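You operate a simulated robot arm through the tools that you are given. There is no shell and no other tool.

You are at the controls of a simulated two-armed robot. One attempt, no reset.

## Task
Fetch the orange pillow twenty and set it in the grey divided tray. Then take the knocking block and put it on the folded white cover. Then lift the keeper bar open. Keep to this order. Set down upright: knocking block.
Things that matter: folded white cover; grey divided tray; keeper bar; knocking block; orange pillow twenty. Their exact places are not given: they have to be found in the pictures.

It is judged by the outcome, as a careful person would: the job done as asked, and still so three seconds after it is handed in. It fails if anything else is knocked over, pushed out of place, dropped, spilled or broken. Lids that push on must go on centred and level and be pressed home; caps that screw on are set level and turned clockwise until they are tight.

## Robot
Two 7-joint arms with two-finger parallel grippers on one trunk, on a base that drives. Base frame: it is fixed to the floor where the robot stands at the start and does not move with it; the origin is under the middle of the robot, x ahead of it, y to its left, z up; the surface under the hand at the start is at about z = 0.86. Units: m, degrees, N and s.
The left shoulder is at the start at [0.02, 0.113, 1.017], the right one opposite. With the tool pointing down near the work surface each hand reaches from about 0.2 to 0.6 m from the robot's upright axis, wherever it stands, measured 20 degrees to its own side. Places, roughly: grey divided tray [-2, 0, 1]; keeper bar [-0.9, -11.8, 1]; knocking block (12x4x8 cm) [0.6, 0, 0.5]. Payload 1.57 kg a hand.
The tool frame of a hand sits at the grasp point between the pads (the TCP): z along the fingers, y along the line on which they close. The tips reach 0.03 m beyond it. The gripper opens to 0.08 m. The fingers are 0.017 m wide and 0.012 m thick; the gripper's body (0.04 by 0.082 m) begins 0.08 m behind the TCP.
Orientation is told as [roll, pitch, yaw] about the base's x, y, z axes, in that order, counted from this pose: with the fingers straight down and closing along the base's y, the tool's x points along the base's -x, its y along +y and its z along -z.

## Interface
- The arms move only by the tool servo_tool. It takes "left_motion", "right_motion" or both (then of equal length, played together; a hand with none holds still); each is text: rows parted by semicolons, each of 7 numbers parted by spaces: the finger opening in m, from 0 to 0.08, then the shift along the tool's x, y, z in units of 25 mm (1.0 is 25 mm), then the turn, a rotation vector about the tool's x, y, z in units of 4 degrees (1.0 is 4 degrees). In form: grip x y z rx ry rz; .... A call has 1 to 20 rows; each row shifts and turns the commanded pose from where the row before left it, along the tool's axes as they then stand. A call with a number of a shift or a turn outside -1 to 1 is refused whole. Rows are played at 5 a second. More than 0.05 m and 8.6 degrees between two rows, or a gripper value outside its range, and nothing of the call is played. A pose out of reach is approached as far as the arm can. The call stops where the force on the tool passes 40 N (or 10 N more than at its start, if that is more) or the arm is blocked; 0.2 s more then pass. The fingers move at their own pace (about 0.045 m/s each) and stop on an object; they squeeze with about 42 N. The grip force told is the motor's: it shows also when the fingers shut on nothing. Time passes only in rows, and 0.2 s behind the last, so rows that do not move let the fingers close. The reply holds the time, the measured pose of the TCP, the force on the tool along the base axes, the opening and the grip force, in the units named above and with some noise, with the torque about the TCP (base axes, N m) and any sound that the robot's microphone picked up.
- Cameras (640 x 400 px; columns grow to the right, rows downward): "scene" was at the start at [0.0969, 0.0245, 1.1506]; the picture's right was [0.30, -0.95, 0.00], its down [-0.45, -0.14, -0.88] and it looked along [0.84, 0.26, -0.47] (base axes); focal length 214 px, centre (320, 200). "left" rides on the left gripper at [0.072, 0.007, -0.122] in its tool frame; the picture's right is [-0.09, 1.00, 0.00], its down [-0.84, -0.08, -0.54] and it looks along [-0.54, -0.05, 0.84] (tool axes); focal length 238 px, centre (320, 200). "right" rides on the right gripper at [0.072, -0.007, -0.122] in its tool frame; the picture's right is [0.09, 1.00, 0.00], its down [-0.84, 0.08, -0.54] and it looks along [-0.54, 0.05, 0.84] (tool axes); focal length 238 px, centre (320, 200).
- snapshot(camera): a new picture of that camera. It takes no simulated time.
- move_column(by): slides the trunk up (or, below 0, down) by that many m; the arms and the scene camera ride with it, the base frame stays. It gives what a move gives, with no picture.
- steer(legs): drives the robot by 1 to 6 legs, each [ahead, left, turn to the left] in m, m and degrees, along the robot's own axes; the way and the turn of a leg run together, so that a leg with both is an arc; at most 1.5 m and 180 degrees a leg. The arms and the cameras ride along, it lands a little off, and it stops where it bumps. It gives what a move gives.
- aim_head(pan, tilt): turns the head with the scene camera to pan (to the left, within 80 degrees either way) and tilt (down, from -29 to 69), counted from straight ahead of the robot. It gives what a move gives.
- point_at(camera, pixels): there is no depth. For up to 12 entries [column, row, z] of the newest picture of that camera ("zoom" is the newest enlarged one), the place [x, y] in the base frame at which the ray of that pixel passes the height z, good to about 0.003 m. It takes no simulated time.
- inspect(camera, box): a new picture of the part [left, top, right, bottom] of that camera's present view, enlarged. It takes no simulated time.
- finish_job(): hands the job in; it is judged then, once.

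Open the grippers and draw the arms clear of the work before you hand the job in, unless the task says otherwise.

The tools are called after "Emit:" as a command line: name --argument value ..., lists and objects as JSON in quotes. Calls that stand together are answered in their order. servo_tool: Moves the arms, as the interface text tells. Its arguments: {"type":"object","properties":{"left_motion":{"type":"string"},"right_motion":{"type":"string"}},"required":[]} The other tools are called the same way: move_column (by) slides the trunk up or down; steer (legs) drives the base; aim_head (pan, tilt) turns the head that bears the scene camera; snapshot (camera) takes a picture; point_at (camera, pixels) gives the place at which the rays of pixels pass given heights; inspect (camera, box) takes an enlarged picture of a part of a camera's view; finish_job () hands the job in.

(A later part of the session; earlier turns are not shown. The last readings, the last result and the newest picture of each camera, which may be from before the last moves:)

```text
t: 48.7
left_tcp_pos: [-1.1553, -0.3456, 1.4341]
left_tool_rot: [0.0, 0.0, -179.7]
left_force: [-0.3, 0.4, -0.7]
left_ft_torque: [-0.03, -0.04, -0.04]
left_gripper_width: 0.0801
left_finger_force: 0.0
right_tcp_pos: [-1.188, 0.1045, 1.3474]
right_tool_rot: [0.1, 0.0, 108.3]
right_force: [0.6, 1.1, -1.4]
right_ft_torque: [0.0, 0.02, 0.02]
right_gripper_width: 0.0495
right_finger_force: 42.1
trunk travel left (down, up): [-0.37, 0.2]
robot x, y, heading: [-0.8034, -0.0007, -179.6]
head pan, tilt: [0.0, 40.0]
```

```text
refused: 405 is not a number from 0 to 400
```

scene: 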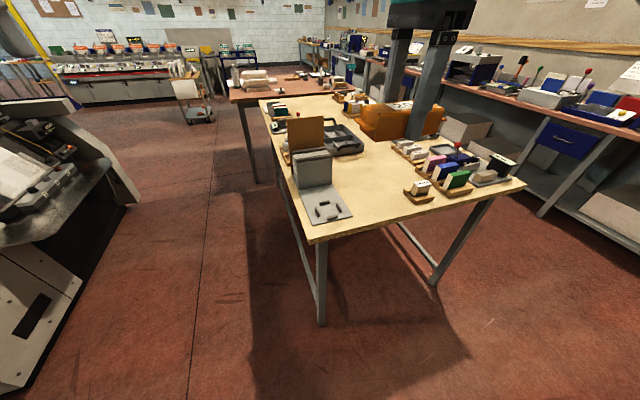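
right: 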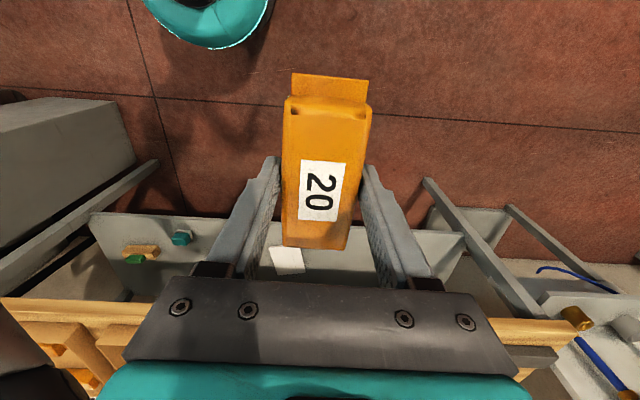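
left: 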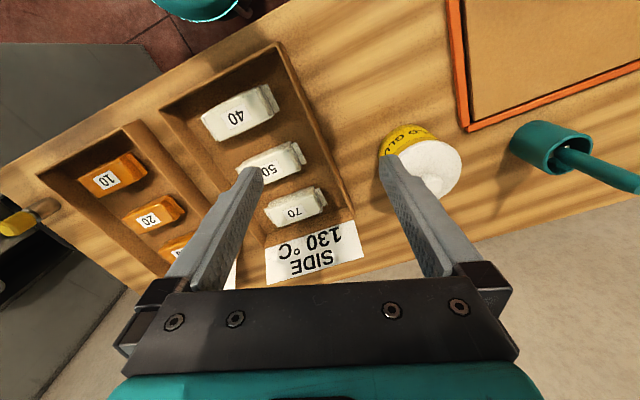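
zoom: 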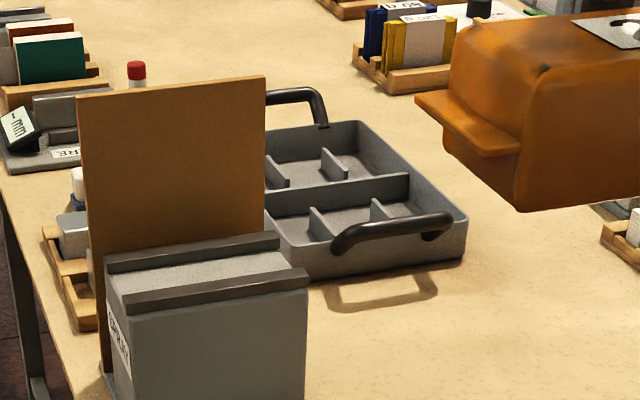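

I repeat the query with valid pixels.

Emit:
point_at --camera "zoom" --pixels '[[466, 262, 0.86], [310, 280, 0.86], [467, 232, 0.89], [362, 122, 0.89], [300, 250, 0.89], [265, 135, 0.89], [305, 399, 0.86], [90, 370, 0.86], [40, 235, 0.86], [0, 170, 0.86], [330, 150, 0.87], [350, 200, 0.87]]'

```text
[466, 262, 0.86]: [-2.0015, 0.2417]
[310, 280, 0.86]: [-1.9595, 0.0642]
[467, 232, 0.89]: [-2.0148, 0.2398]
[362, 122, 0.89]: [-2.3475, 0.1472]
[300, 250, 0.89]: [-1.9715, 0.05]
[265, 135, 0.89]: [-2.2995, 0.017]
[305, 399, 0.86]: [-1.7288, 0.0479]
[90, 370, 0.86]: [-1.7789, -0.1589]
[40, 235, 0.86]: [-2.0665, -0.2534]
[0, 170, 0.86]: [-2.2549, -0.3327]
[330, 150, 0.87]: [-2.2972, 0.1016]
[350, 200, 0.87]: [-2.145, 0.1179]
```

The tray spans about 0.34 m along the table and its far edge is ~0.47 m from the left table edge, so I'd work from the left side. I look down at my own base to judge how near the table I can stand.

Emit:
aim_head --pan 0 --tilt 69

Emit:
snapshot --camera "scene"

```text
t: 49.7
left_tcp_pos: [-1.1544, -0.3447, 1.4359]
left_tool_rot: [0.0, 0.0, -179.7]
left_force: [0.6, 0.1, 0.0]
left_ft_torque: [-0.01, 0.01, -0.02]
left_gripper_width: 0.08
left_finger_force: 0.1
right_tcp_pos: [-1.1879, 0.1028, 1.3481]
right_tool_rot: [0.1, 0.0, 108.2]
right_force: [0.8, -0.6, -1.0]
right_ft_torque: [0.03, -0.01, -0.03]
right_gripper_width: 0.0492
right_finger_force: 42.0
trunk travel left (down, up): [-0.37, 0.2]
robot x, y, heading: [-0.8039, -0.0047, -179.7]
head pan, tilt: [0.0, 68.8]
```

```text
taken
```

scene: 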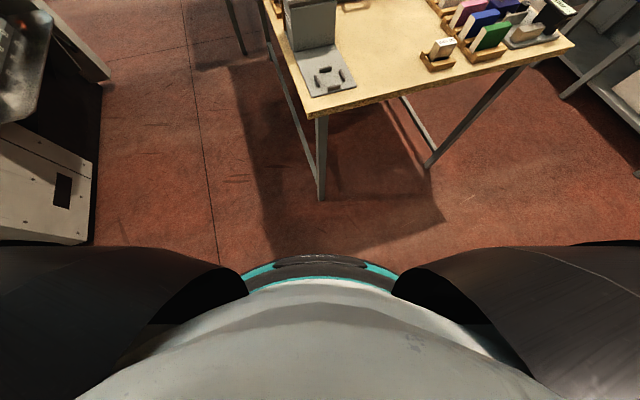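

The base is a compact round body. I go around the table corner: strafe left 0.65, ahead 1.1, with the trunk raised so the hands clear everything, then look.

Emit:
steer --legs '[[0, 0.65, 0], [1.1, 0, 0], [0, 0, -72]]'

Emit:
aim_head --pan 0 --tilt 50

Emit:
snapshot --camera "scene"

```text
t: 61.8
left_tcp_pos: [-2.3637, -0.4612, 1.4352]
left_tool_rot: [0.0, 0.0, 109.1]
left_force: [-0.3, 0.2, 0.1]
left_ft_torque: [0.0, 0.03, 0.02]
left_gripper_width: 0.0799
left_finger_force: 0.0
right_tcp_pos: [-1.9478, -0.2857, 1.348]
right_tool_rot: [0.1, 0.0, 36.9]
right_force: [0.1, 0.9, -2.1]
right_ft_torque: [-0.01, -0.01, 0.02]
right_gripper_width: 0.0493
right_finger_force: 41.9
trunk travel left (down, up): [-0.37, 0.2]
robot x, y, heading: [-1.9257, -0.6835, 109.1]
head pan, tilt: [0.0, 68.8]
```

```text
t: 62.6
left_tcp_pos: [-2.3629, -0.4611, 1.4349]
left_tool_rot: [0.0, 0.0, 109.0]
left_force: [-0.7, 0.2, -0.3]
left_ft_torque: [0.0, 0.01, 0.01]
left_gripper_width: 0.0798
left_finger_force: 0.2
right_tcp_pos: [-1.9483, -0.2851, 1.3474]
right_tool_rot: [0.2, 0.0, 37.0]
right_force: [0.4, 0.7, -2.0]
right_ft_torque: [0.0, -0.03, 0.02]
right_gripper_width: 0.0492
right_finger_force: 41.8
trunk travel left (down, up): [-0.37, 0.2]
robot x, y, heading: [-1.9275, -0.6835, 109.1]
head pan, tilt: [0.0, 50.0]
```

```text
taken
```

scene: 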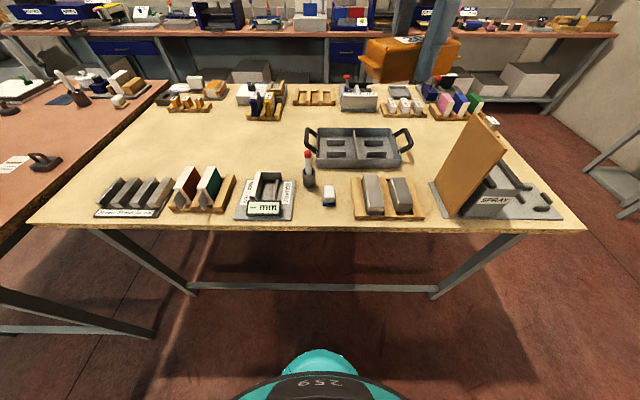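

Now I see the tray clearly at (355,148), with small items between it and the near edge. I enlarge and measure.

Emit:
inspect --camera "scene" --box '[275, 110, 435, 210]'

Emit:
point_at --camera "scene" --pixels '[[320, 228, 0.86], [580, 230, 0.86], [325, 352, 0.1], [325, 352, 0.3], [432, 295, 0], [300, 290, 0.15], [240, 219, 0.86], [310, 152, 1.0], [308, 186, 0.86], [505, 150, 1.1]]'

```text
4.00 times, centred on (355, 160) of scene
```

zoom: 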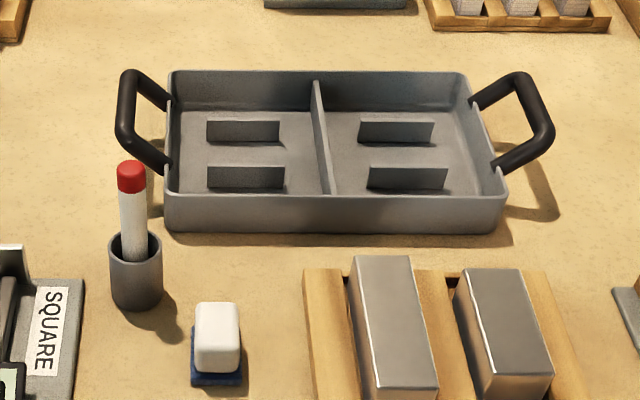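

```text
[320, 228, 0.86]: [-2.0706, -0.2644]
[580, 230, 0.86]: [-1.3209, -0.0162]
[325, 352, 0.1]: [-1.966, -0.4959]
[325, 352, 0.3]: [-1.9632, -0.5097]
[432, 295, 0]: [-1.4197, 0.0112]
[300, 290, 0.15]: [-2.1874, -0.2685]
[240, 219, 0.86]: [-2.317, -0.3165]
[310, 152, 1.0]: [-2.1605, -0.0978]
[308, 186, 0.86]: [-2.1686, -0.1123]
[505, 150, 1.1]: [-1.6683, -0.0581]
```

The tray has two compartments, each with two short ribs on its floor. I measure the rim, ribs and divider positions.

Emit:
point_at --camera "zoom" --pixels '[[165, 233, 0.86], [498, 232, 0.86], [508, 193, 0.9], [163, 197, 0.9], [168, 72, 0.9], [470, 72, 0.9], [208, 142, 0.866], [280, 142, 0.866], [208, 188, 0.866], [285, 187, 0.866], [358, 142, 0.866], [440, 188, 0.866]]'

Emit:
point_at --camera "zoom" --pixels '[[433, 143, 0.866], [367, 188, 0.866], [320, 112, 0.866], [332, 194, 0.866], [318, 80, 0.9], [180, 112, 0.866], [180, 194, 0.88], [360, 122, 0.882], [434, 122, 0.882], [370, 167, 0.882], [447, 168, 0.882], [131, 165, 0.95]]'

```text
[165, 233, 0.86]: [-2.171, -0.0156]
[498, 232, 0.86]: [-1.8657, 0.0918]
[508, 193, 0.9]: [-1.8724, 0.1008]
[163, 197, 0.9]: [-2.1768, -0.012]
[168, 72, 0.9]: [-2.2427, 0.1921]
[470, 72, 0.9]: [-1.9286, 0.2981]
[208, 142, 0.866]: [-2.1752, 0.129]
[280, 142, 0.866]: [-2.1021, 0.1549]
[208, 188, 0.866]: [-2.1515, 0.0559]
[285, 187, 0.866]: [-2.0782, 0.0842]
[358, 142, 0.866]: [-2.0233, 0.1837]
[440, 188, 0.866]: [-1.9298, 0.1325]
```

```text
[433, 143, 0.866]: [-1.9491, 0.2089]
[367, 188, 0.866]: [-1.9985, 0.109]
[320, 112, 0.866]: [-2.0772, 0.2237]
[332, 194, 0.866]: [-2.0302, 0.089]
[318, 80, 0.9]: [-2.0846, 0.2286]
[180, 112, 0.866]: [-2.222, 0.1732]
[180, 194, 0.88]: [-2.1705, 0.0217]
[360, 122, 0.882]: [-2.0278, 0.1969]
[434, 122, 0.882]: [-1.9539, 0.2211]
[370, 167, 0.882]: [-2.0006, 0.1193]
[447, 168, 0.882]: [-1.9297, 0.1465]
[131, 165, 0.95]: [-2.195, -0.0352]
```

The tray's middle slots lie ~0.37 m in from the edge, so I need to know how close my base can stand. I take the wrist pictures, which also show my own base.

Emit:
snapshot --camera "right"

Emit:
snapshot --camera "left"

Emit:
aim_head --pan 0 --tilt 69

Emit:
snapshot --camera "scene"

```text
taken
```

right: 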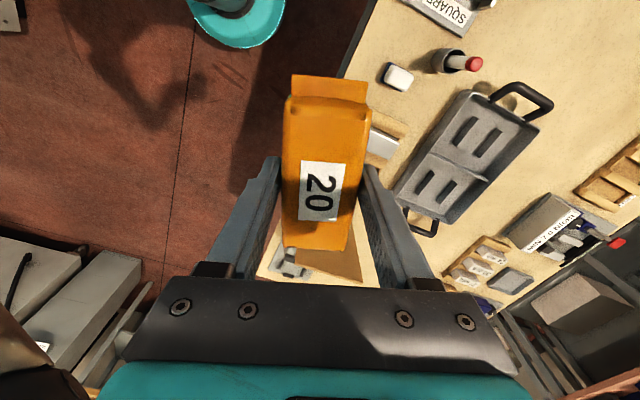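

```text
taken
```

left: 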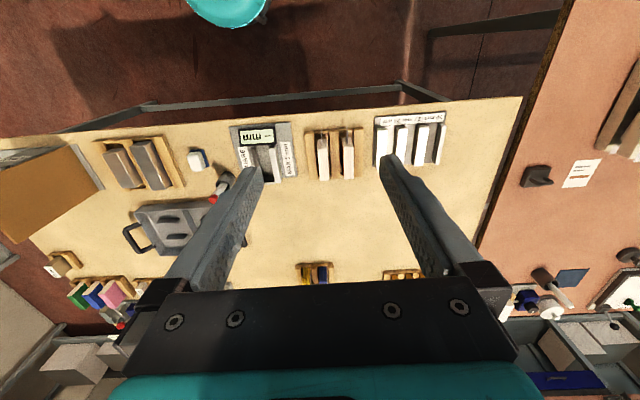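

```text
t: 63.5
left_tcp_pos: [-2.3635, -0.4609, 1.4349]
left_tool_rot: [0.0, 0.1, 108.9]
left_force: [-0.1, 0.3, -0.9]
left_ft_torque: [0.0, 0.0, -0.03]
left_gripper_width: 0.0801
left_finger_force: 0.1
right_tcp_pos: [-1.9489, -0.2851, 1.347]
right_tool_rot: [0.1, 0.0, 37.0]
right_force: [-1.0, 0.8, -1.8]
right_ft_torque: [-0.02, 0.01, 0.0]
right_gripper_width: 0.0495
right_finger_force: 41.8
trunk travel left (down, up): [-0.37, 0.2]
robot x, y, heading: [-1.9263, -0.6859, 109.0]
head pan, tilt: [0.0, 68.8]
```

```text
taken
```

scene: 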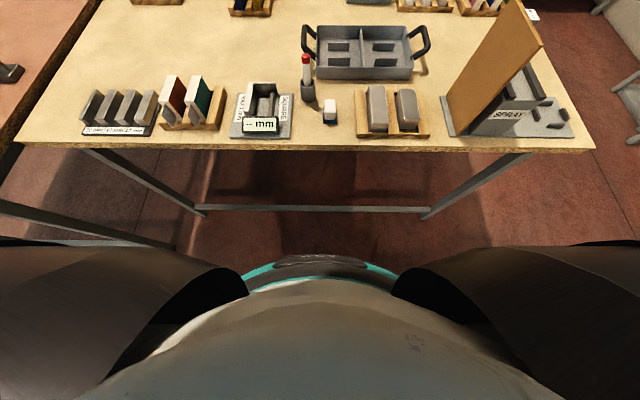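

The teal base rim appears in both wrist views (left (230,28), right (237,47)); I triangulate its front extent, along with the table edge and stretcher.

Emit:
point_at --camera "left" --pixels '[[230, 28, 0.1], [230, 28, 0.3], [230, 28, 0.5], [268, 5, 0.1], [268, 5, 0.3], [300, 100, 0.15], [300, 114, 0.86]]'

Emit:
point_at --camera "right" --pixels '[[237, 48, 0.1], [237, 48, 0.3], [285, 10, 0.1], [285, 10, 0.3], [285, 10, 0.5], [340, 75, 0.86]]'

Emit:
point_at --camera "scene" --pixels '[[320, 255, 0.1], [320, 255, 0.3], [320, 208, 0.15], [320, 148, 0.86], [366, 90, 1.05]]'

```text
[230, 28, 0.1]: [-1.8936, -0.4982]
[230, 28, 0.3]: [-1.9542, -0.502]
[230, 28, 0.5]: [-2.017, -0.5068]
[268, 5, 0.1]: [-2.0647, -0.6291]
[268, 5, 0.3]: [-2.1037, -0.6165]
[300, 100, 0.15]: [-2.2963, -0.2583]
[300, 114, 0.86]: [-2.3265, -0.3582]
```

```text
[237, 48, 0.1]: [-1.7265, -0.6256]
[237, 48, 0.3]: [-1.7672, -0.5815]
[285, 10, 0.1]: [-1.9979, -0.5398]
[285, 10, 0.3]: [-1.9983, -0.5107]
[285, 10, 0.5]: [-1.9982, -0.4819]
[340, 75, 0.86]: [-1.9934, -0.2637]
```

```text
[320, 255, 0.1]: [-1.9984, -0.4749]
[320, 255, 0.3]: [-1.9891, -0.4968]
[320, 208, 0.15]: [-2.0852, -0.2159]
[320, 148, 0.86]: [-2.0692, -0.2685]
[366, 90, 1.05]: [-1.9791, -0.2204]
```

My base radius is ≈0.2 m and its body elsewhere is slimmer, so I can stand with the axis ~0.18 m from the edge. I shift right 0.17 m and forward 0.18 m with a slight turn, then look again.

Emit:
steer --legs '[[0, -0.17, 1], [0.18, 0, 0]]'

Emit:
snapshot --camera "scene"

```text
t: 66.0
left_tcp_pos: [-2.2675, -0.2446, 1.4343]
left_tool_rot: [0.0, -0.1, 110.0]
left_force: [-0.6, -0.2, -0.6]
left_ft_torque: [0.0, -0.01, 0.0]
left_gripper_width: 0.0803
left_finger_force: 0.0
right_tcp_pos: [-1.8546, -0.0633, 1.3475]
right_tool_rot: [0.0, 0.1, 37.8]
right_force: [-1.0, -0.2, -1.5]
right_ft_torque: [-0.02, -0.01, -0.01]
right_gripper_width: 0.0494
right_finger_force: 42.2
trunk travel left (down, up): [-0.37, 0.2]
robot x, y, heading: [-1.8224, -0.4601, 110.0]
head pan, tilt: [0.0, 68.8]
```

```text
taken
```

scene: 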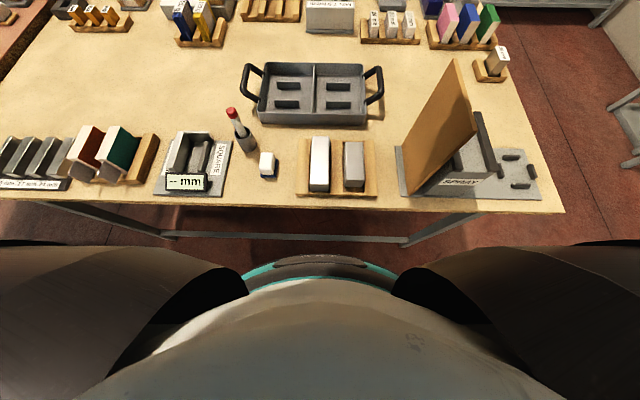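

Robot stands well; tray at (313,95). I enlarge the tray to remeasure ribs and walls from this steeper view.

Emit:
inspect --camera "scene" --box '[235, 50, 395, 140]'

```text
4.00 times, centred on (315, 95) of scene
```

zoom: 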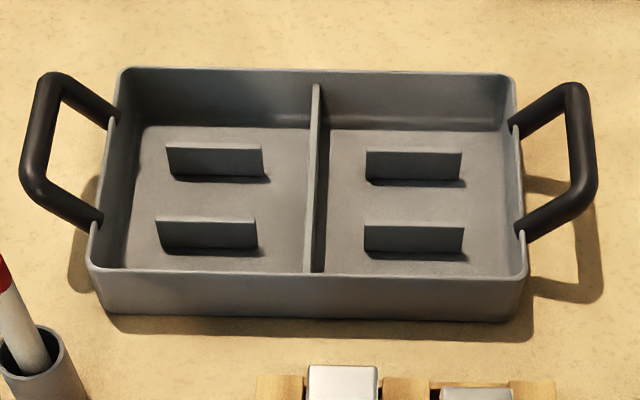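

I query rib bases, rib tops, divider and walls.

Emit:
point_at --camera "zoom" --pixels '[[365, 250, 0.866], [462, 253, 0.866], [368, 178, 0.866], [460, 180, 0.866], [365, 225, 0.885], [464, 228, 0.885], [366, 151, 0.885], [462, 151, 0.885], [327, 130, 0.866], [500, 132, 0.866], [326, 265, 0.9], [525, 272, 0.9]]'

Emit:
point_at --camera "zoom" --pixels '[[513, 75, 0.9], [125, 68, 0.9], [90, 270, 0.9], [508, 255, 0.866], [108, 313, 0.86], [500, 322, 0.86], [365, 225, 0.89], [366, 151, 0.89], [575, 85, 0.92], [312, 85, 0.9], [595, 185, 0.92]]'

```text
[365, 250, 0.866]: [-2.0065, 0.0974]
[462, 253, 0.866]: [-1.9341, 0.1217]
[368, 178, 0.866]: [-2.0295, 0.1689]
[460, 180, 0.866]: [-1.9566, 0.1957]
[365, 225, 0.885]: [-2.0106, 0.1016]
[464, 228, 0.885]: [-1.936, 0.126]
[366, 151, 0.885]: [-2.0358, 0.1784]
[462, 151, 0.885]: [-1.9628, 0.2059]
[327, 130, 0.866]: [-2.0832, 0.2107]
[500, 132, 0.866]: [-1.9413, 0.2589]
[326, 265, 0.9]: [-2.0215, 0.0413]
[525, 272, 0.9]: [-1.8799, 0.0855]
```

```text
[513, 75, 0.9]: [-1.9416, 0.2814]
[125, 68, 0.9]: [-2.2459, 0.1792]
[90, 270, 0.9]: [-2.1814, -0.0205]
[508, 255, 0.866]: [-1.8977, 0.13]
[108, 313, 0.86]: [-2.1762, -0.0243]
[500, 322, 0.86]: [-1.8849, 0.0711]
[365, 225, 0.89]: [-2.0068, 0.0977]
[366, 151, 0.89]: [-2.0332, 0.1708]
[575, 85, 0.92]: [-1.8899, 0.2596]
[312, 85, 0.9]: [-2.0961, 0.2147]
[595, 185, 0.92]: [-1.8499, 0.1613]
```

Rib height is ~24 mm and ribs are 76 mm apart, so with a centred grip the fingers wouldn't fit beside the block; I'll regrip the block near one end so the fingers go down beyond the rib ends. I look for free table space left of the tray to set it down.

Emit:
point_at --camera "scene" --pixels '[[195, 85, 0.86], [150, 90, 0.86], [230, 105, 0.86], [175, 45, 0.86], [225, 45, 0.86], [185, 132, 0.88], [130, 128, 0.93], [240, 75, 0.9], [232, 112, 0.98], [245, 150, 0.86], [398, 120, 0.86]]'

Emit:
inspect --camera "scene" --box '[60, 20, 300, 200]'

```text
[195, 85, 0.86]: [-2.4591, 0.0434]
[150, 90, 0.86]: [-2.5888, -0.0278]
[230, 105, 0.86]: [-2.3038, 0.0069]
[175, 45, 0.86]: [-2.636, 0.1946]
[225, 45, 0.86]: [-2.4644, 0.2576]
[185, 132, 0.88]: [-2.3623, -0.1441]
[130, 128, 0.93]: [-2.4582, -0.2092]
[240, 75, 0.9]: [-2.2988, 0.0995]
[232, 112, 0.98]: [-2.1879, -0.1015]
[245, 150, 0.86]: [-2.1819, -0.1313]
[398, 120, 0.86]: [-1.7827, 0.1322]
```

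```text
2.22 times, centred on (180, 110) of scene
```

zoom: 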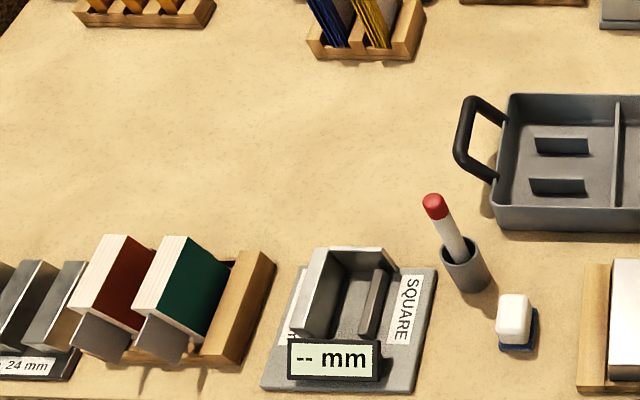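

There's free table around (-2.38, 0.0), left of the tray. I drive left 0.40 m, lower the trunk 0.2 m and turn the hand 18.4° so the block lies parallel to the table edge.

Emit:
steer --legs '[[0, 0.4, 0]]'

Emit:
move_column --by -0.2

Emit:
servo_tool --right_motion "0 0 0 0 0 0 0.8; 0 0 0 0 0 0 0.8; 0 0 0 0 0 0 0.8; 0 0 0 0 0 0 0.8; 0 0 0 0 0 0 0.8; 0 0 0 0 0 0 0.6; 0 0 0 0 0 0 0"

Emit:
snapshot --camera "scene"

Emit:
snapshot --camera "right"

```text
t: 68.5
left_tcp_pos: [-2.632, -0.3727, 1.4346]
left_tool_rot: [0.0, 0.0, 109.5]
left_force: [0.1, 0.9, 0.3]
left_ft_torque: [0.0, 0.01, 0.0]
left_gripper_width: 0.08
left_finger_force: 0.1
right_tcp_pos: [-2.2187, -0.1945, 1.3485]
right_tool_rot: [0.0, 0.0, 37.5]
right_force: [0.1, 0.4, -2.0]
right_ft_torque: [-0.01, -0.01, -0.04]
right_gripper_width: 0.0492
right_finger_force: 42.5
trunk travel left (down, up): [-0.37, 0.2]
robot x, y, heading: [-2.19, -0.5921, 109.7]
head pan, tilt: [0.0, 68.8]
```

```text
t: 70.6
left_tcp_pos: [-2.631, -0.3735, 1.2344]
left_tool_rot: [0.0, 0.0, 109.4]
left_force: [0.3, 0.4, -0.3]
left_ft_torque: [-0.04, 0.02, 0.02]
left_gripper_width: 0.0801
left_finger_force: 0.0
right_tcp_pos: [-2.2182, -0.1945, 1.1465]
right_tool_rot: [0.0, 0.0, 37.5]
right_force: [0.0, 0.3, -1.5]
right_ft_torque: [-0.01, -0.04, -0.02]
right_gripper_width: 0.0493
right_finger_force: 42.5
trunk travel left (down, up): [-0.17, 0.4]
robot x, y, heading: [-2.1919, -0.5928, 109.7]
head pan, tilt: [0.0, 68.8]
```

```text
t: 72.2
left_tcp_pos: [-2.6328, -0.3745, 1.2356]
left_tool_rot: [0.0, -0.1, 109.4]
left_force: [0.7, -0.5, 0.7]
left_ft_torque: [-0.02, -0.02, -0.02]
left_gripper_width: 0.0799
left_finger_force: 0.0
right_tcp_pos: [-2.218, -0.1943, 1.1473]
right_tool_rot: [0.1, 0.1, 19.1]
right_force: [0.1, 0.1, -2.3]
right_ft_torque: [-0.01, 0.01, 0.02]
right_gripper_width: 0.0494
right_finger_force: 41.8
trunk travel left (down, up): [-0.17, 0.4]
robot x, y, heading: [-2.1893, -0.5911, 109.6]
head pan, tilt: [0.0, 68.8]
```

```text
taken
```

scene: 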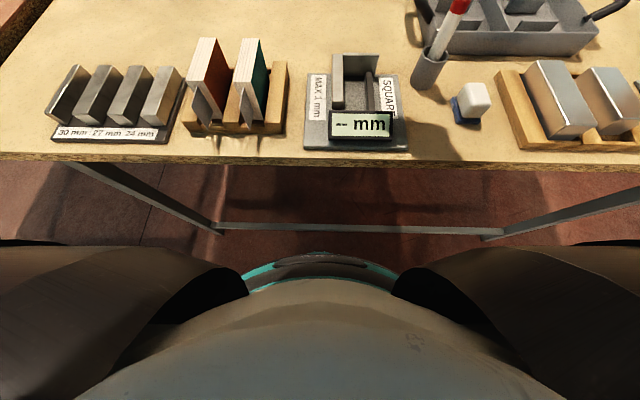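

```text
taken
```

right: 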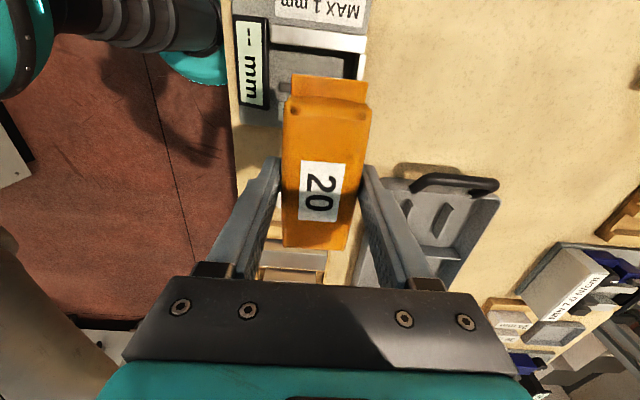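

The set-down spot I want, about (-2.34, -0.07), is at the edge of reach, so I drive 0.1 m further left and tilt the head to watch the table.

Emit:
steer --legs '[[0.02, 0.1, 0]]'

Emit:
aim_head --pan 0 --tilt 50

Emit:
snapshot --camera "scene"

```text
t: 73.4
left_tcp_pos: [-2.7346, -0.3881, 1.2351]
left_tool_rot: [0.0, 0.0, 109.5]
left_force: [-0.6, -0.2, 0.5]
left_ft_torque: [0.0, -0.02, -0.02]
left_gripper_width: 0.0802
left_finger_force: 0.1
right_tcp_pos: [-2.3205, -0.2101, 1.1476]
right_tool_rot: [0.1, 0.0, 19.1]
right_force: [0.2, -0.1, -2.2]
right_ft_torque: [-0.01, -0.04, 0.0]
right_gripper_width: 0.0492
right_finger_force: 41.8
trunk travel left (down, up): [-0.17, 0.4]
robot x, y, heading: [-2.2932, -0.6076, 109.6]
head pan, tilt: [0.0, 68.8]
```

```text
t: 74.2
left_tcp_pos: [-2.7325, -0.3882, 1.2354]
left_tool_rot: [0.0, 0.0, 109.6]
left_force: [-0.4, 0.7, 0.0]
left_ft_torque: [0.02, 0.0, -0.02]
left_gripper_width: 0.0803
left_finger_force: 0.0
right_tcp_pos: [-2.321, -0.21, 1.1478]
right_tool_rot: [0.1, -0.1, 19.1]
right_force: [-0.1, 0.1, -1.3]
right_ft_torque: [0.05, 0.03, 0.04]
right_gripper_width: 0.0493
right_finger_force: 42.1
trunk travel left (down, up): [-0.17, 0.4]
robot x, y, heading: [-2.2938, -0.6055, 109.7]
head pan, tilt: [0.0, 50.0]
```

```text
taken
```

scene: 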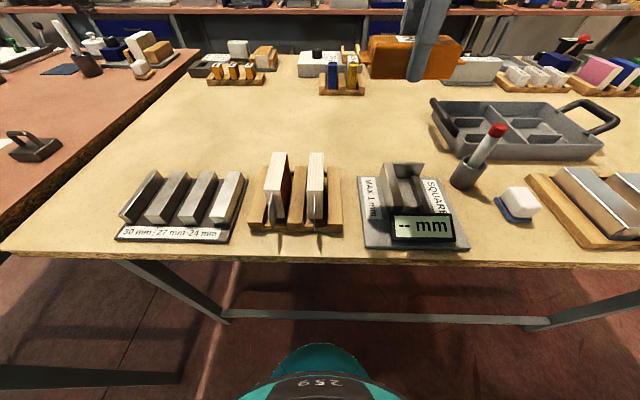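

A wide clear patch lies around (370,135). I get its coordinates and those of the fixture's back edge and the tray's left handle.

Emit:
point_at --camera "scene" --pixels '[[370, 140, 0.86], [370, 125, 0.86], [390, 170, 0.86], [432, 100, 0.92], [445, 150, 0.86], [458, 155, 0.92], [340, 180, 0.86], [340, 150, 0.86]]'

```text
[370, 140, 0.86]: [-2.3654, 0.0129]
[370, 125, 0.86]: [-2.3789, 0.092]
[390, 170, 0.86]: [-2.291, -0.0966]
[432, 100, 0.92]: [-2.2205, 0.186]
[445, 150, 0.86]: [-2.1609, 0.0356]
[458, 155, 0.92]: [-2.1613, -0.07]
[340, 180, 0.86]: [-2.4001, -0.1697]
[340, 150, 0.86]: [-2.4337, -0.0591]
```

The spot (-2.345, -0.055) is clear and within reach. I move the block there while lowering to z≈1.02.

Emit:
servo_tool --right_motion "0 -0.11 0.62 0.3 0 0 0; 0 -0.11 0.62 0.5 0 0 0; 0 -0.11 0.62 0.5 0 0 0; 0 -0.11 0.62 0.5 0 0 0; 0 -0.11 0.62 0.5 0 0 0; 0 -0.11 0.62 0.5 0 0 0; 0 -0.11 0.62 0.5 0 0 0; 0 -0.11 0.62 0.5 0 0 0; 0 -0.11 0.62 0.6 0 0 0; 0 -0.11 0.6 0.6 0 0 0; 0 0 0 0 0 0 0"

Emit:
snapshot --camera "scene"

Emit:
snapshot --camera "right"

```text
t: 76.6
left_tcp_pos: [-2.7327, -0.3895, 1.2352]
left_tool_rot: [0.0, 0.1, 109.4]
left_force: [-0.2, 0.3, -1.0]
left_ft_torque: [-0.02, 0.0, 0.0]
left_gripper_width: 0.0796
left_finger_force: 0.0
right_tcp_pos: [-2.3439, -0.0531, 1.0221]
right_tool_rot: [0.1, 0.0, 19.1]
right_force: [-0.9, 0.4, -1.9]
right_ft_torque: [0.0, 0.02, 0.0]
right_gripper_width: 0.0491
right_finger_force: 41.5
trunk travel left (down, up): [-0.17, 0.4]
robot x, y, heading: [-2.2897, -0.6056, 109.5]
head pan, tilt: [0.0, 50.0]
```

```text
taken
```

scene: 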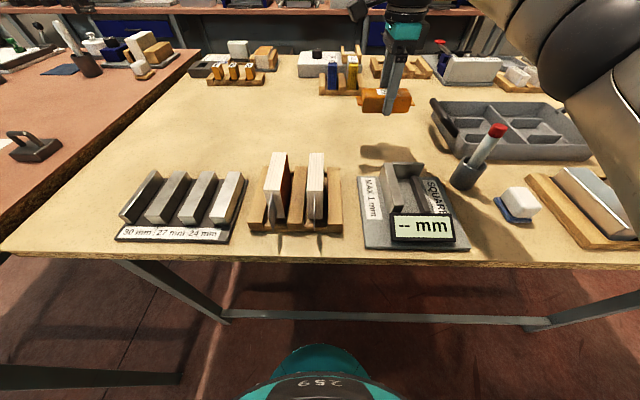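

```text
taken
```

right: 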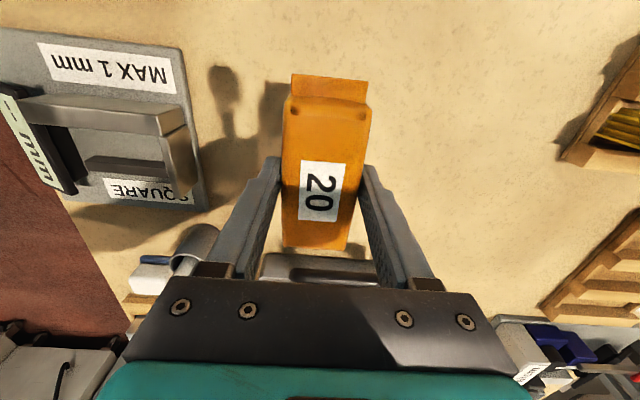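

In the right view the tray's handle shows at (320,262), just beyond the hand's side. I check its distance from the hand before descending.

Emit:
point_at --camera "right" --pixels '[[320, 256, 0.93], [320, 256, 0.9], [270, 262, 0.93], [360, 262, 0.93], [205, 205, 0.865], [195, 230, 0.92], [190, 135, 0.92]]'

```text
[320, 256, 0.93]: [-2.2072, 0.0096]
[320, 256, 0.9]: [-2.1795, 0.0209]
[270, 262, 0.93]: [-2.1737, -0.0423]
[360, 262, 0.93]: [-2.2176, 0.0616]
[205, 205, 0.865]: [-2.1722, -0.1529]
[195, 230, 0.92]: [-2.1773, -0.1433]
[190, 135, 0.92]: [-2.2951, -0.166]
```

The handle is ~9 cm clear of the block's end and the fixture ~10 cm away. I descend 0.11 m, then feel down gently.

Emit:
servo_tool --right_motion "0 0 0 0.8 0 0 0; 0 0 0 0.8 0 0 0; 0 0 0 0.8 0 0 0; 0 0 0 0.8 0 0 0; 0 0 0 0.8 0 0 0; 0 0 0 0.4 0 0 0; 0 0 0 0 0 0 0"

Emit:
snapshot --camera "scene"

```text
t: 77.9
left_tcp_pos: [-2.7327, -0.3873, 1.2352]
left_tool_rot: [0.0, 0.0, 109.5]
left_force: [-0.6, -0.6, 0.4]
left_ft_torque: [-0.03, -0.03, 0.01]
left_gripper_width: 0.0801
left_finger_force: 0.1
right_tcp_pos: [-2.3459, -0.0513, 0.9317]
right_tool_rot: [0.9, 0.3, 19.0]
right_force: [2.5, -5.3, 16.3]
right_ft_torque: [-0.34, -1.03, -0.26]
right_gripper_width: 0.0494
right_finger_force: 42.1
trunk travel left (down, up): [-0.17, 0.4]
robot x, y, heading: [-2.2913, -0.6082, 109.5]
head pan, tilt: [0.0, 50.0]
stopped in row 6 (right hand): the force on the tool passed its limit at 47 N (the readings are from after the stop); the commanded pose is now the measured one
```

```text
taken
```

scene: 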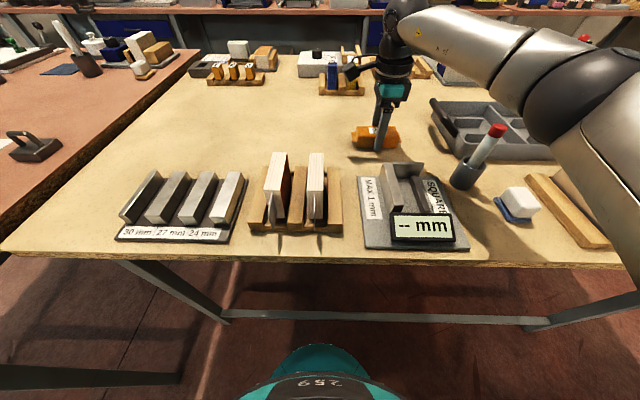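

Contact came at z=0.932, so this table's top is about 0.90 rather than 0.86; my earlier tray coordinates need redoing with that height. I check the block's seating before releasing.

Emit:
inspect --camera "scene" --box '[320, 80, 440, 170]'

Emit:
snapshot --camera "right"

```text
4.44 times, centred on (380, 125) of scene
```

zoom: 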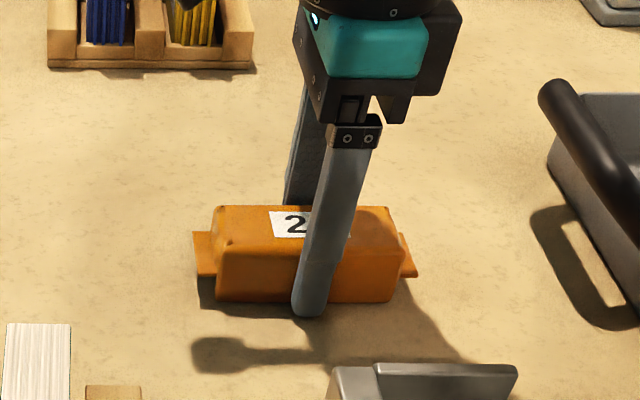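

```text
taken
```

right: 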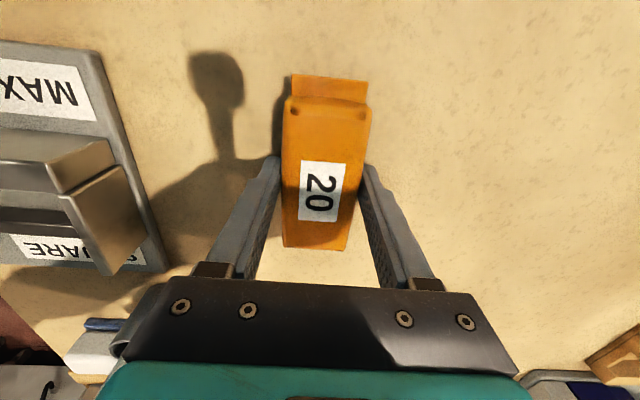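

The block is essentially at the table with the fingertips touching it. I open slowly to let it settle.

Emit:
servo_tool --right_motion "0.05 0 0 0 0 0 0; 0.055 0 0 0 0 0 0; 0.06 0 0 0 0 0 0; 0.068 0 0 0 0 0 0; 0.068 0 0 0 0 0 0"

Emit:
snapshot --camera "right"

Emit:
inspect --camera "scene" --box '[320, 80, 440, 170]'

```text
t: 79.1
left_tcp_pos: [-2.7335, -0.3868, 1.2353]
left_tool_rot: [0.0, 0.0, 109.4]
left_force: [0.7, -0.1, 0.7]
left_ft_torque: [0.01, 0.01, -0.01]
left_gripper_width: 0.0798
left_finger_force: 0.1
right_tcp_pos: [-2.3453, -0.051, 0.9297]
right_tool_rot: [1.0, 0.3, 19.1]
right_force: [-2.3, 10.9, 13.5]
right_ft_torque: [-0.11, -0.1, 0.08]
right_gripper_width: 0.0575
right_finger_force: 0.1
trunk travel left (down, up): [-0.17, 0.4]
robot x, y, heading: [-2.2898, -0.6068, 109.7]
head pan, tilt: [0.0, 50.0]
```

```text
taken
```

right: 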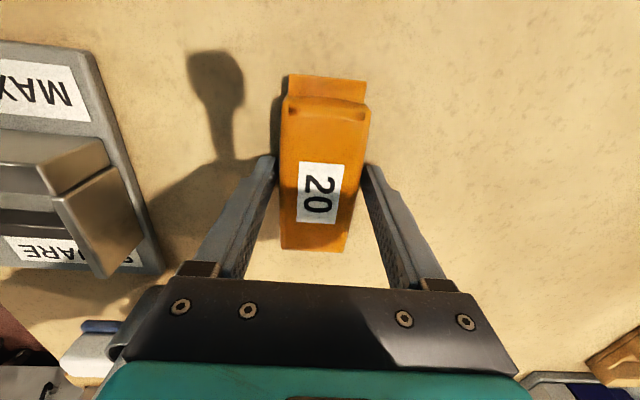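

```text
4.44 times, centred on (380, 125) of scene
```

zoom: 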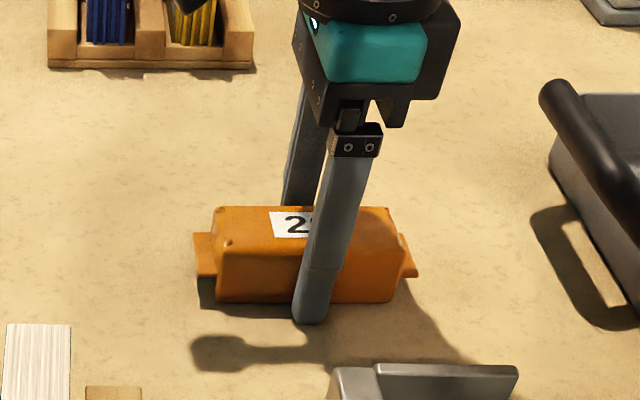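

The tips press on the table and can't open fully; I raise 4 mm, then open to 0.07.

Emit:
servo_tool --right_motion "0.0575 0 0 -0.08 0 0 0; 0.0575 0 0 -0.08 0 0 0; 0.07 0 0 0 0 0 0; 0.07 0 0 0 0 0 0; 0.07 0 0 0 0 0 0"

Emit:
snapshot --camera "right"

```text
t: 80.3
left_tcp_pos: [-2.7318, -0.3882, 1.2351]
left_tool_rot: [-0.1, 0.0, 109.4]
left_force: [-0.5, 0.0, -0.2]
left_ft_torque: [-0.02, 0.01, -0.04]
left_gripper_width: 0.08
left_finger_force: 0.1
right_tcp_pos: [-2.3435, -0.0514, 0.9329]
right_tool_rot: [0.8, 0.2, 19.2]
right_force: [0.1, 0.1, 0.6]
right_ft_torque: [0.01, 0.02, -0.03]
right_gripper_width: 0.07
right_finger_force: 0.1
trunk travel left (down, up): [-0.17, 0.4]
robot x, y, heading: [-2.2946, -0.6072, 109.4]
head pan, tilt: [0.0, 50.0]
```

```text
taken
```

right: 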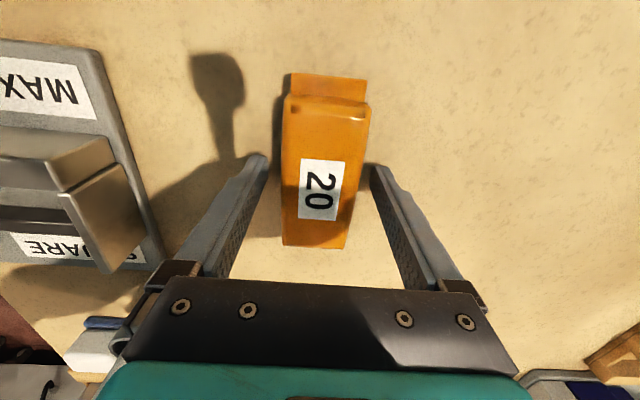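

Block 20 sits free between the fingers. I level the hand (rx +0.2) and slide it 42 mm along the block toward its right end (tool -x), then check.

Emit:
servo_tool --right_motion "0.07 0 0 -0.06 0.2 0.04 0; 0.07 -0.4 0 0 0 0 0; 0.07 -0.4 0 0 0 0 0; 0.07 -0.4 0 0 0 0 0; 0.07 -0.48 0 0 0 0 0; 0.07 0 0 0 0 0 0"

Emit:
snapshot --camera "right"

```text
t: 81.7
left_tcp_pos: [-2.7327, -0.3892, 1.2347]
left_tool_rot: [0.1, 0.0, 109.6]
left_force: [0.9, 0.3, -0.4]
left_ft_torque: [0.01, 0.0, 0.0]
left_gripper_width: 0.08
left_finger_force: 0.1
right_tcp_pos: [-2.3034, -0.0374, 0.9334]
right_tool_rot: [0.0, 0.4, 19.1]
right_force: [-0.3, -0.2, -0.1]
right_ft_torque: [-0.01, -0.03, -0.01]
right_gripper_width: 0.07
right_finger_force: 0.0
trunk travel left (down, up): [-0.17, 0.4]
robot x, y, heading: [-2.2961, -0.6045, 109.8]
head pan, tilt: [0.0, 50.0]
```

```text
taken
```

right: 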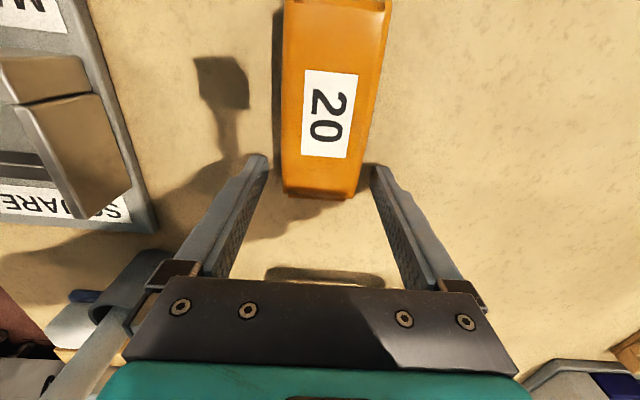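

The finger line meets the block about 4 mm inside its end (row ~195), as planned. I close and raise slowly 2 cm to test the hold.

Emit:
servo_tool --right_motion "0 0 0 0 0 0 0; 0 0 0 0 0 0 0; 0 0 0 0 0 0 0; 0 0 0 0 0 0 0; 0 0 0 0 0 0 0; 0 0 0 0 0 0 0; 0 0 0 -0.05 0 0 0; 0 0 0 -0.1 0 0 0; 0 0 0 -0.1 0 0 0; 0 0 0 -0.15 0 0 0; 0 0 0 -0.2 0 0 0; 0 0 0 -0.2 0 0 0; 0 0 0 0 0 0 0"

Emit:
snapshot --camera "right"

Emit:
inspect --camera "scene" --box '[320, 80, 440, 170]'

```text
t: 84.5
left_tcp_pos: [-2.7334, -0.3884, 1.2351]
left_tool_rot: [0.0, 0.0, 109.5]
left_force: [-0.5, 0.4, -0.4]
left_ft_torque: [0.0, -0.01, -0.04]
left_gripper_width: 0.08
left_finger_force: 0.0
right_tcp_pos: [-2.3043, -0.0385, 0.9549]
right_tool_rot: [-0.1, 0.4, 19.1]
right_force: [-0.6, -0.6, -1.9]
right_ft_torque: [0.03, -0.08, 0.04]
right_gripper_width: 0.0495
right_finger_force: 42.1
trunk travel left (down, up): [-0.17, 0.4]
robot x, y, heading: [-2.2932, -0.6044, 109.5]
head pan, tilt: [0.0, 50.0]
```

```text
taken
```

right: 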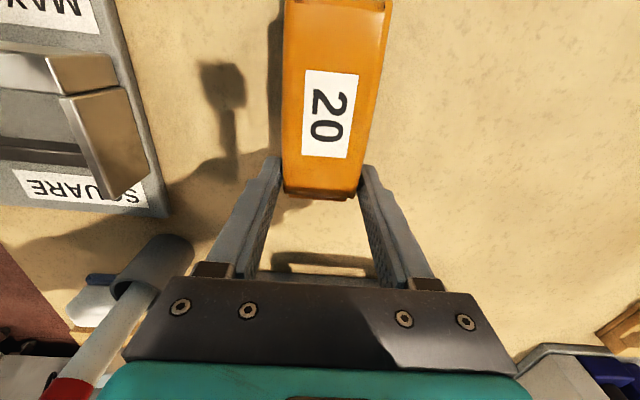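

```text
4.44 times, centred on (380, 125) of scene
```

zoom: 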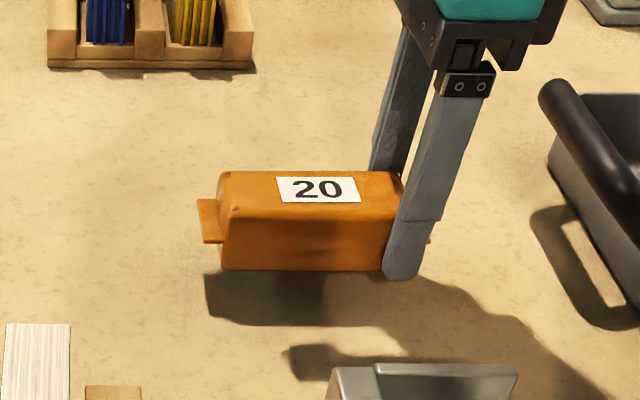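

Held level (1.9 N load). I raise the trunk 0.2 m so the block passes above the pen and tray, then drive right ~0.46 m in front of the tray and look from above.

Emit:
move_column --by 0.2

Emit:
steer --legs '[[0, -0.46, 0]]'

Emit:
aim_head --pan 0 --tilt 60

Emit:
snapshot --camera "scene"

Emit:
snapshot --camera "right"

```text
t: 86.7
left_tcp_pos: [-2.733, -0.3863, 1.4336]
left_tool_rot: [0.0, 0.1, 109.5]
left_force: [-0.2, 0.6, -0.7]
left_ft_torque: [0.04, -0.01, 0.0]
left_gripper_width: 0.0798
left_finger_force: 0.0
right_tcp_pos: [-2.3031, -0.0381, 1.1553]
right_tool_rot: [0.0, 0.5, 19.1]
right_force: [0.5, 0.0, -1.6]
right_ft_torque: [0.04, -0.04, 0.0]
right_gripper_width: 0.0492
right_finger_force: 42.4
trunk travel left (down, up): [-0.37, 0.2]
robot x, y, heading: [-2.2953, -0.6054, 109.5]
head pan, tilt: [0.0, 50.0]
```

```text
t: 89.4
left_tcp_pos: [-2.3028, -0.2351, 1.4361]
left_tool_rot: [0.0, 0.0, 109.7]
left_force: [-0.1, 0.4, -0.2]
left_ft_torque: [-0.01, 0.0, 0.0]
left_gripper_width: 0.08
left_finger_force: 0.0
right_tcp_pos: [-1.8742, 0.1154, 1.1551]
right_tool_rot: [0.0, 0.4, 19.3]
right_force: [0.4, -1.0, -1.4]
right_ft_torque: [0.0, -0.01, 0.0]
right_gripper_width: 0.0498
right_finger_force: 41.8
trunk travel left (down, up): [-0.37, 0.2]
robot x, y, heading: [-1.8621, -0.4582, 109.7]
head pan, tilt: [0.0, 50.0]
```

```text
t: 90.1
left_tcp_pos: [-2.3035, -0.2363, 1.435]
left_tool_rot: [0.0, 0.0, 109.7]
left_force: [0.9, 0.3, 0.1]
left_ft_torque: [-0.02, 0.0, -0.03]
left_gripper_width: 0.0801
left_finger_force: 0.2
right_tcp_pos: [-1.8748, 0.1153, 1.1548]
right_tool_rot: [-0.1, 0.4, 19.3]
right_force: [0.5, 0.1, -2.2]
right_ft_torque: [0.01, -0.07, -0.01]
right_gripper_width: 0.0494
right_finger_force: 42.5
trunk travel left (down, up): [-0.37, 0.2]
robot x, y, heading: [-1.8592, -0.4553, 109.9]
head pan, tilt: [0.0, 60.0]
```

```text
taken
```

scene: 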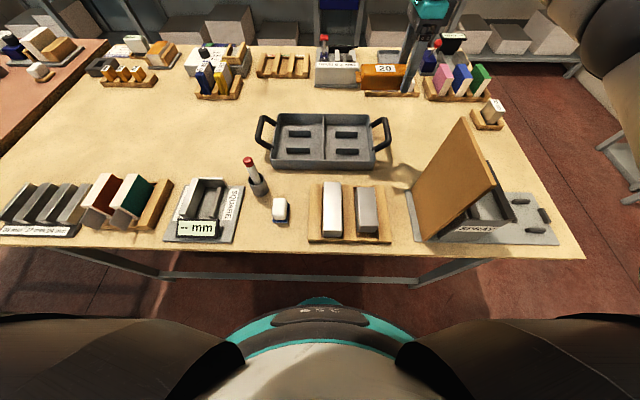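

```text
taken
```

right: 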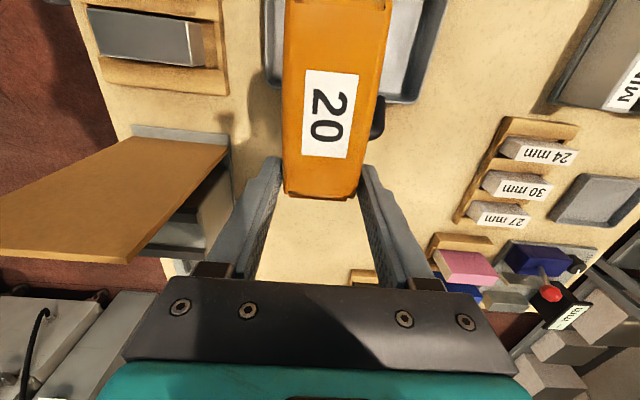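

The tray is fully visible around (322,140). I enlarge it and measure again with the corrected table height.

Emit:
inspect --camera "scene" --box '[245, 95, 405, 185]'

```text
4.00 times, centred on (325, 140) of scene
```

zoom: 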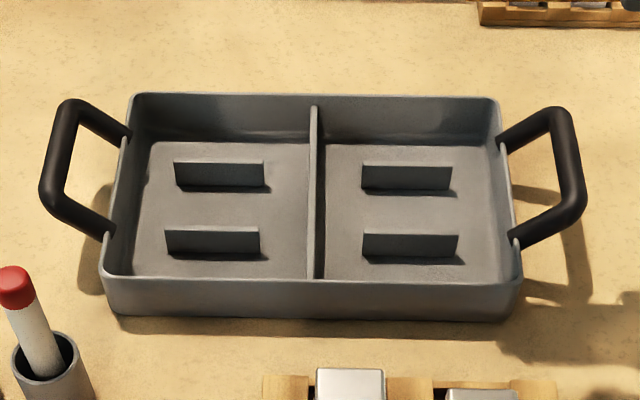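

I query ribs, floor edges and rim at the corrected heights.

Emit:
point_at --camera "zoom" --pixels '[[363, 254, 0.906], [456, 258, 0.906], [363, 186, 0.906], [449, 189, 0.906], [364, 234, 0.925], [458, 236, 0.925], [361, 166, 0.925], [451, 166, 0.925], [328, 146, 0.906], [488, 148, 0.906], [325, 276, 0.906], [516, 276, 0.906]]'

Emit:
point_at --camera "zoom" --pixels '[[120, 316, 0.9], [505, 320, 0.9], [102, 275, 0.94], [522, 280, 0.94], [498, 98, 0.94], [133, 94, 0.94], [522, 280, 0.935], [498, 98, 0.935], [580, 200, 0.95], [322, 280, 0.94], [316, 107, 0.94]]'

```text
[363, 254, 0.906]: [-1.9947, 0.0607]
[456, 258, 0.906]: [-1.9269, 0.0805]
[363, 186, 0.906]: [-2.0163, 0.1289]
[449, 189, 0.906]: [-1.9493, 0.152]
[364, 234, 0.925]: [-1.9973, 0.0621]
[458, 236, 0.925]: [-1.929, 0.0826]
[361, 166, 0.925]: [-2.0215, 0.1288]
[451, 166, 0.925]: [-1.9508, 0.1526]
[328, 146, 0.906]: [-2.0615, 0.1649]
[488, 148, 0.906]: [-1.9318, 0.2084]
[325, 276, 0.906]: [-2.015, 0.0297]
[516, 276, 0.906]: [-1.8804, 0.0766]
```

```text
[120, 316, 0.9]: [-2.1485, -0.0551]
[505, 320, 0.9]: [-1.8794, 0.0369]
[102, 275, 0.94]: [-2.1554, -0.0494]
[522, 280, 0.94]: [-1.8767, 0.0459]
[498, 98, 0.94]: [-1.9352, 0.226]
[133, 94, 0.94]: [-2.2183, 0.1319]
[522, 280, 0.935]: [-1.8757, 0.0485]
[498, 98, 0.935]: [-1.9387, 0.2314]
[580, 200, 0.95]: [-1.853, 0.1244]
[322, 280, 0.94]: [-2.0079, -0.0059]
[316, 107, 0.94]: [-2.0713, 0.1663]
```

Ribs' tops are ~0.926; the middle slot of the right compartment is centred near (-1.972, 0.107), and the finger target is (-1.925, 0.124). I check the table-edge and stretcher distance before nudging the base.

Emit:
point_at --camera "scene" --pixels '[[320, 250, 0.9], [320, 282, 0.15], [320, 298, 0.3], [450, 112, 1.1], [462, 118, 1.15], [412, 205, 0.9], [470, 120, 1.2]]'

Emit:
inspect --camera "scene" --box '[380, 90, 560, 260]'

```text
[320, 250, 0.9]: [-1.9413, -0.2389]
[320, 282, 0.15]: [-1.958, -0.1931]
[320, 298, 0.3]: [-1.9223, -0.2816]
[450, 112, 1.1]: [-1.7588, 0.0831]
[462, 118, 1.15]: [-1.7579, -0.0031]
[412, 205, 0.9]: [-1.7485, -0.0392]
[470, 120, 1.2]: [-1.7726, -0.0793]
```

```text
2.35 times, centred on (470, 175) of scene
```

zoom: 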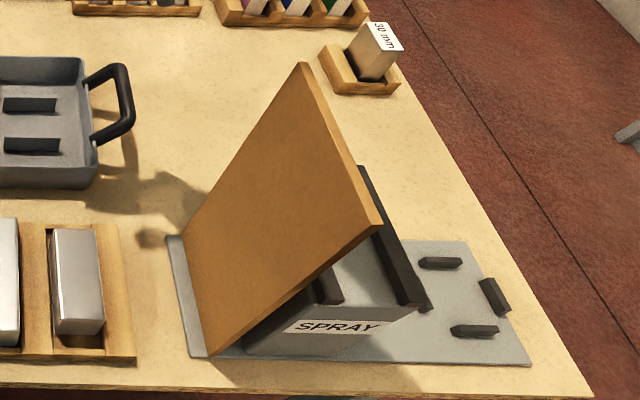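

The board is ~11 cm right of the arm's corridor, and the base can go 4 cm further. I nudge 4 cm ahead and 4 cm left.

Emit:
steer --legs '[[0.04, 0.04, 0]]'

Emit:
inspect --camera "scene" --box '[245, 95, 405, 185]'

```text
t: 91.1
left_tcp_pos: [-2.3556, -0.2102, 1.4345]
left_tool_rot: [-0.2, 0.0, 109.6]
left_force: [1.1, 0.1, -0.4]
left_ft_torque: [-0.01, -0.05, 0.0]
left_gripper_width: 0.0797
left_finger_force: 0.0
right_tcp_pos: [-1.9262, 0.1394, 1.1547]
right_tool_rot: [0.0, 0.5, 19.2]
right_force: [-0.9, 0.3, -1.2]
right_ft_torque: [0.02, -0.12, 0.03]
right_gripper_width: 0.0493
right_finger_force: 41.5
trunk travel left (down, up): [-0.37, 0.2]
robot x, y, heading: [-1.9155, -0.4306, 109.8]
head pan, tilt: [0.0, 60.0]
```

```text
4.00 times, centred on (325, 140) of scene
```

zoom: 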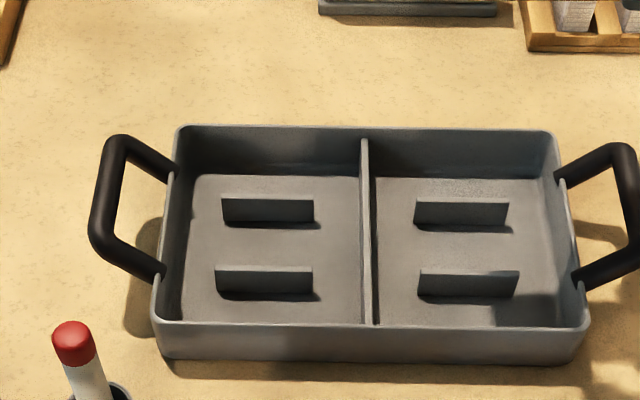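

I remeasure the right compartment from here: ribs at (418,293)-(513,297) and (414,223)-(507,227).

Emit:
point_at --camera "zoom" --pixels '[[418, 293, 0.906], [513, 297, 0.906], [414, 223, 0.906], [507, 227, 0.906], [546, 179, 0.906], [376, 179, 0.906], [379, 324, 0.906], [590, 325, 0.94], [553, 132, 0.94], [152, 318, 0.94], [178, 127, 0.94], [640, 230, 0.95]]'

```text
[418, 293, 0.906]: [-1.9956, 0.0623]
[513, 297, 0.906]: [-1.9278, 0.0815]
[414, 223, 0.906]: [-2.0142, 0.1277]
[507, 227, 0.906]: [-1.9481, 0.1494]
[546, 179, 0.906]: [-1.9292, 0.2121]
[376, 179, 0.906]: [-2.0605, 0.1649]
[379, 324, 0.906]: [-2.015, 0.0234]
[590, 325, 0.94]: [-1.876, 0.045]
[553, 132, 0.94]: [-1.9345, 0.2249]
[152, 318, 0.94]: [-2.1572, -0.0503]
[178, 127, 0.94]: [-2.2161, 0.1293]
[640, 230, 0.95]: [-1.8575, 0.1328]
```

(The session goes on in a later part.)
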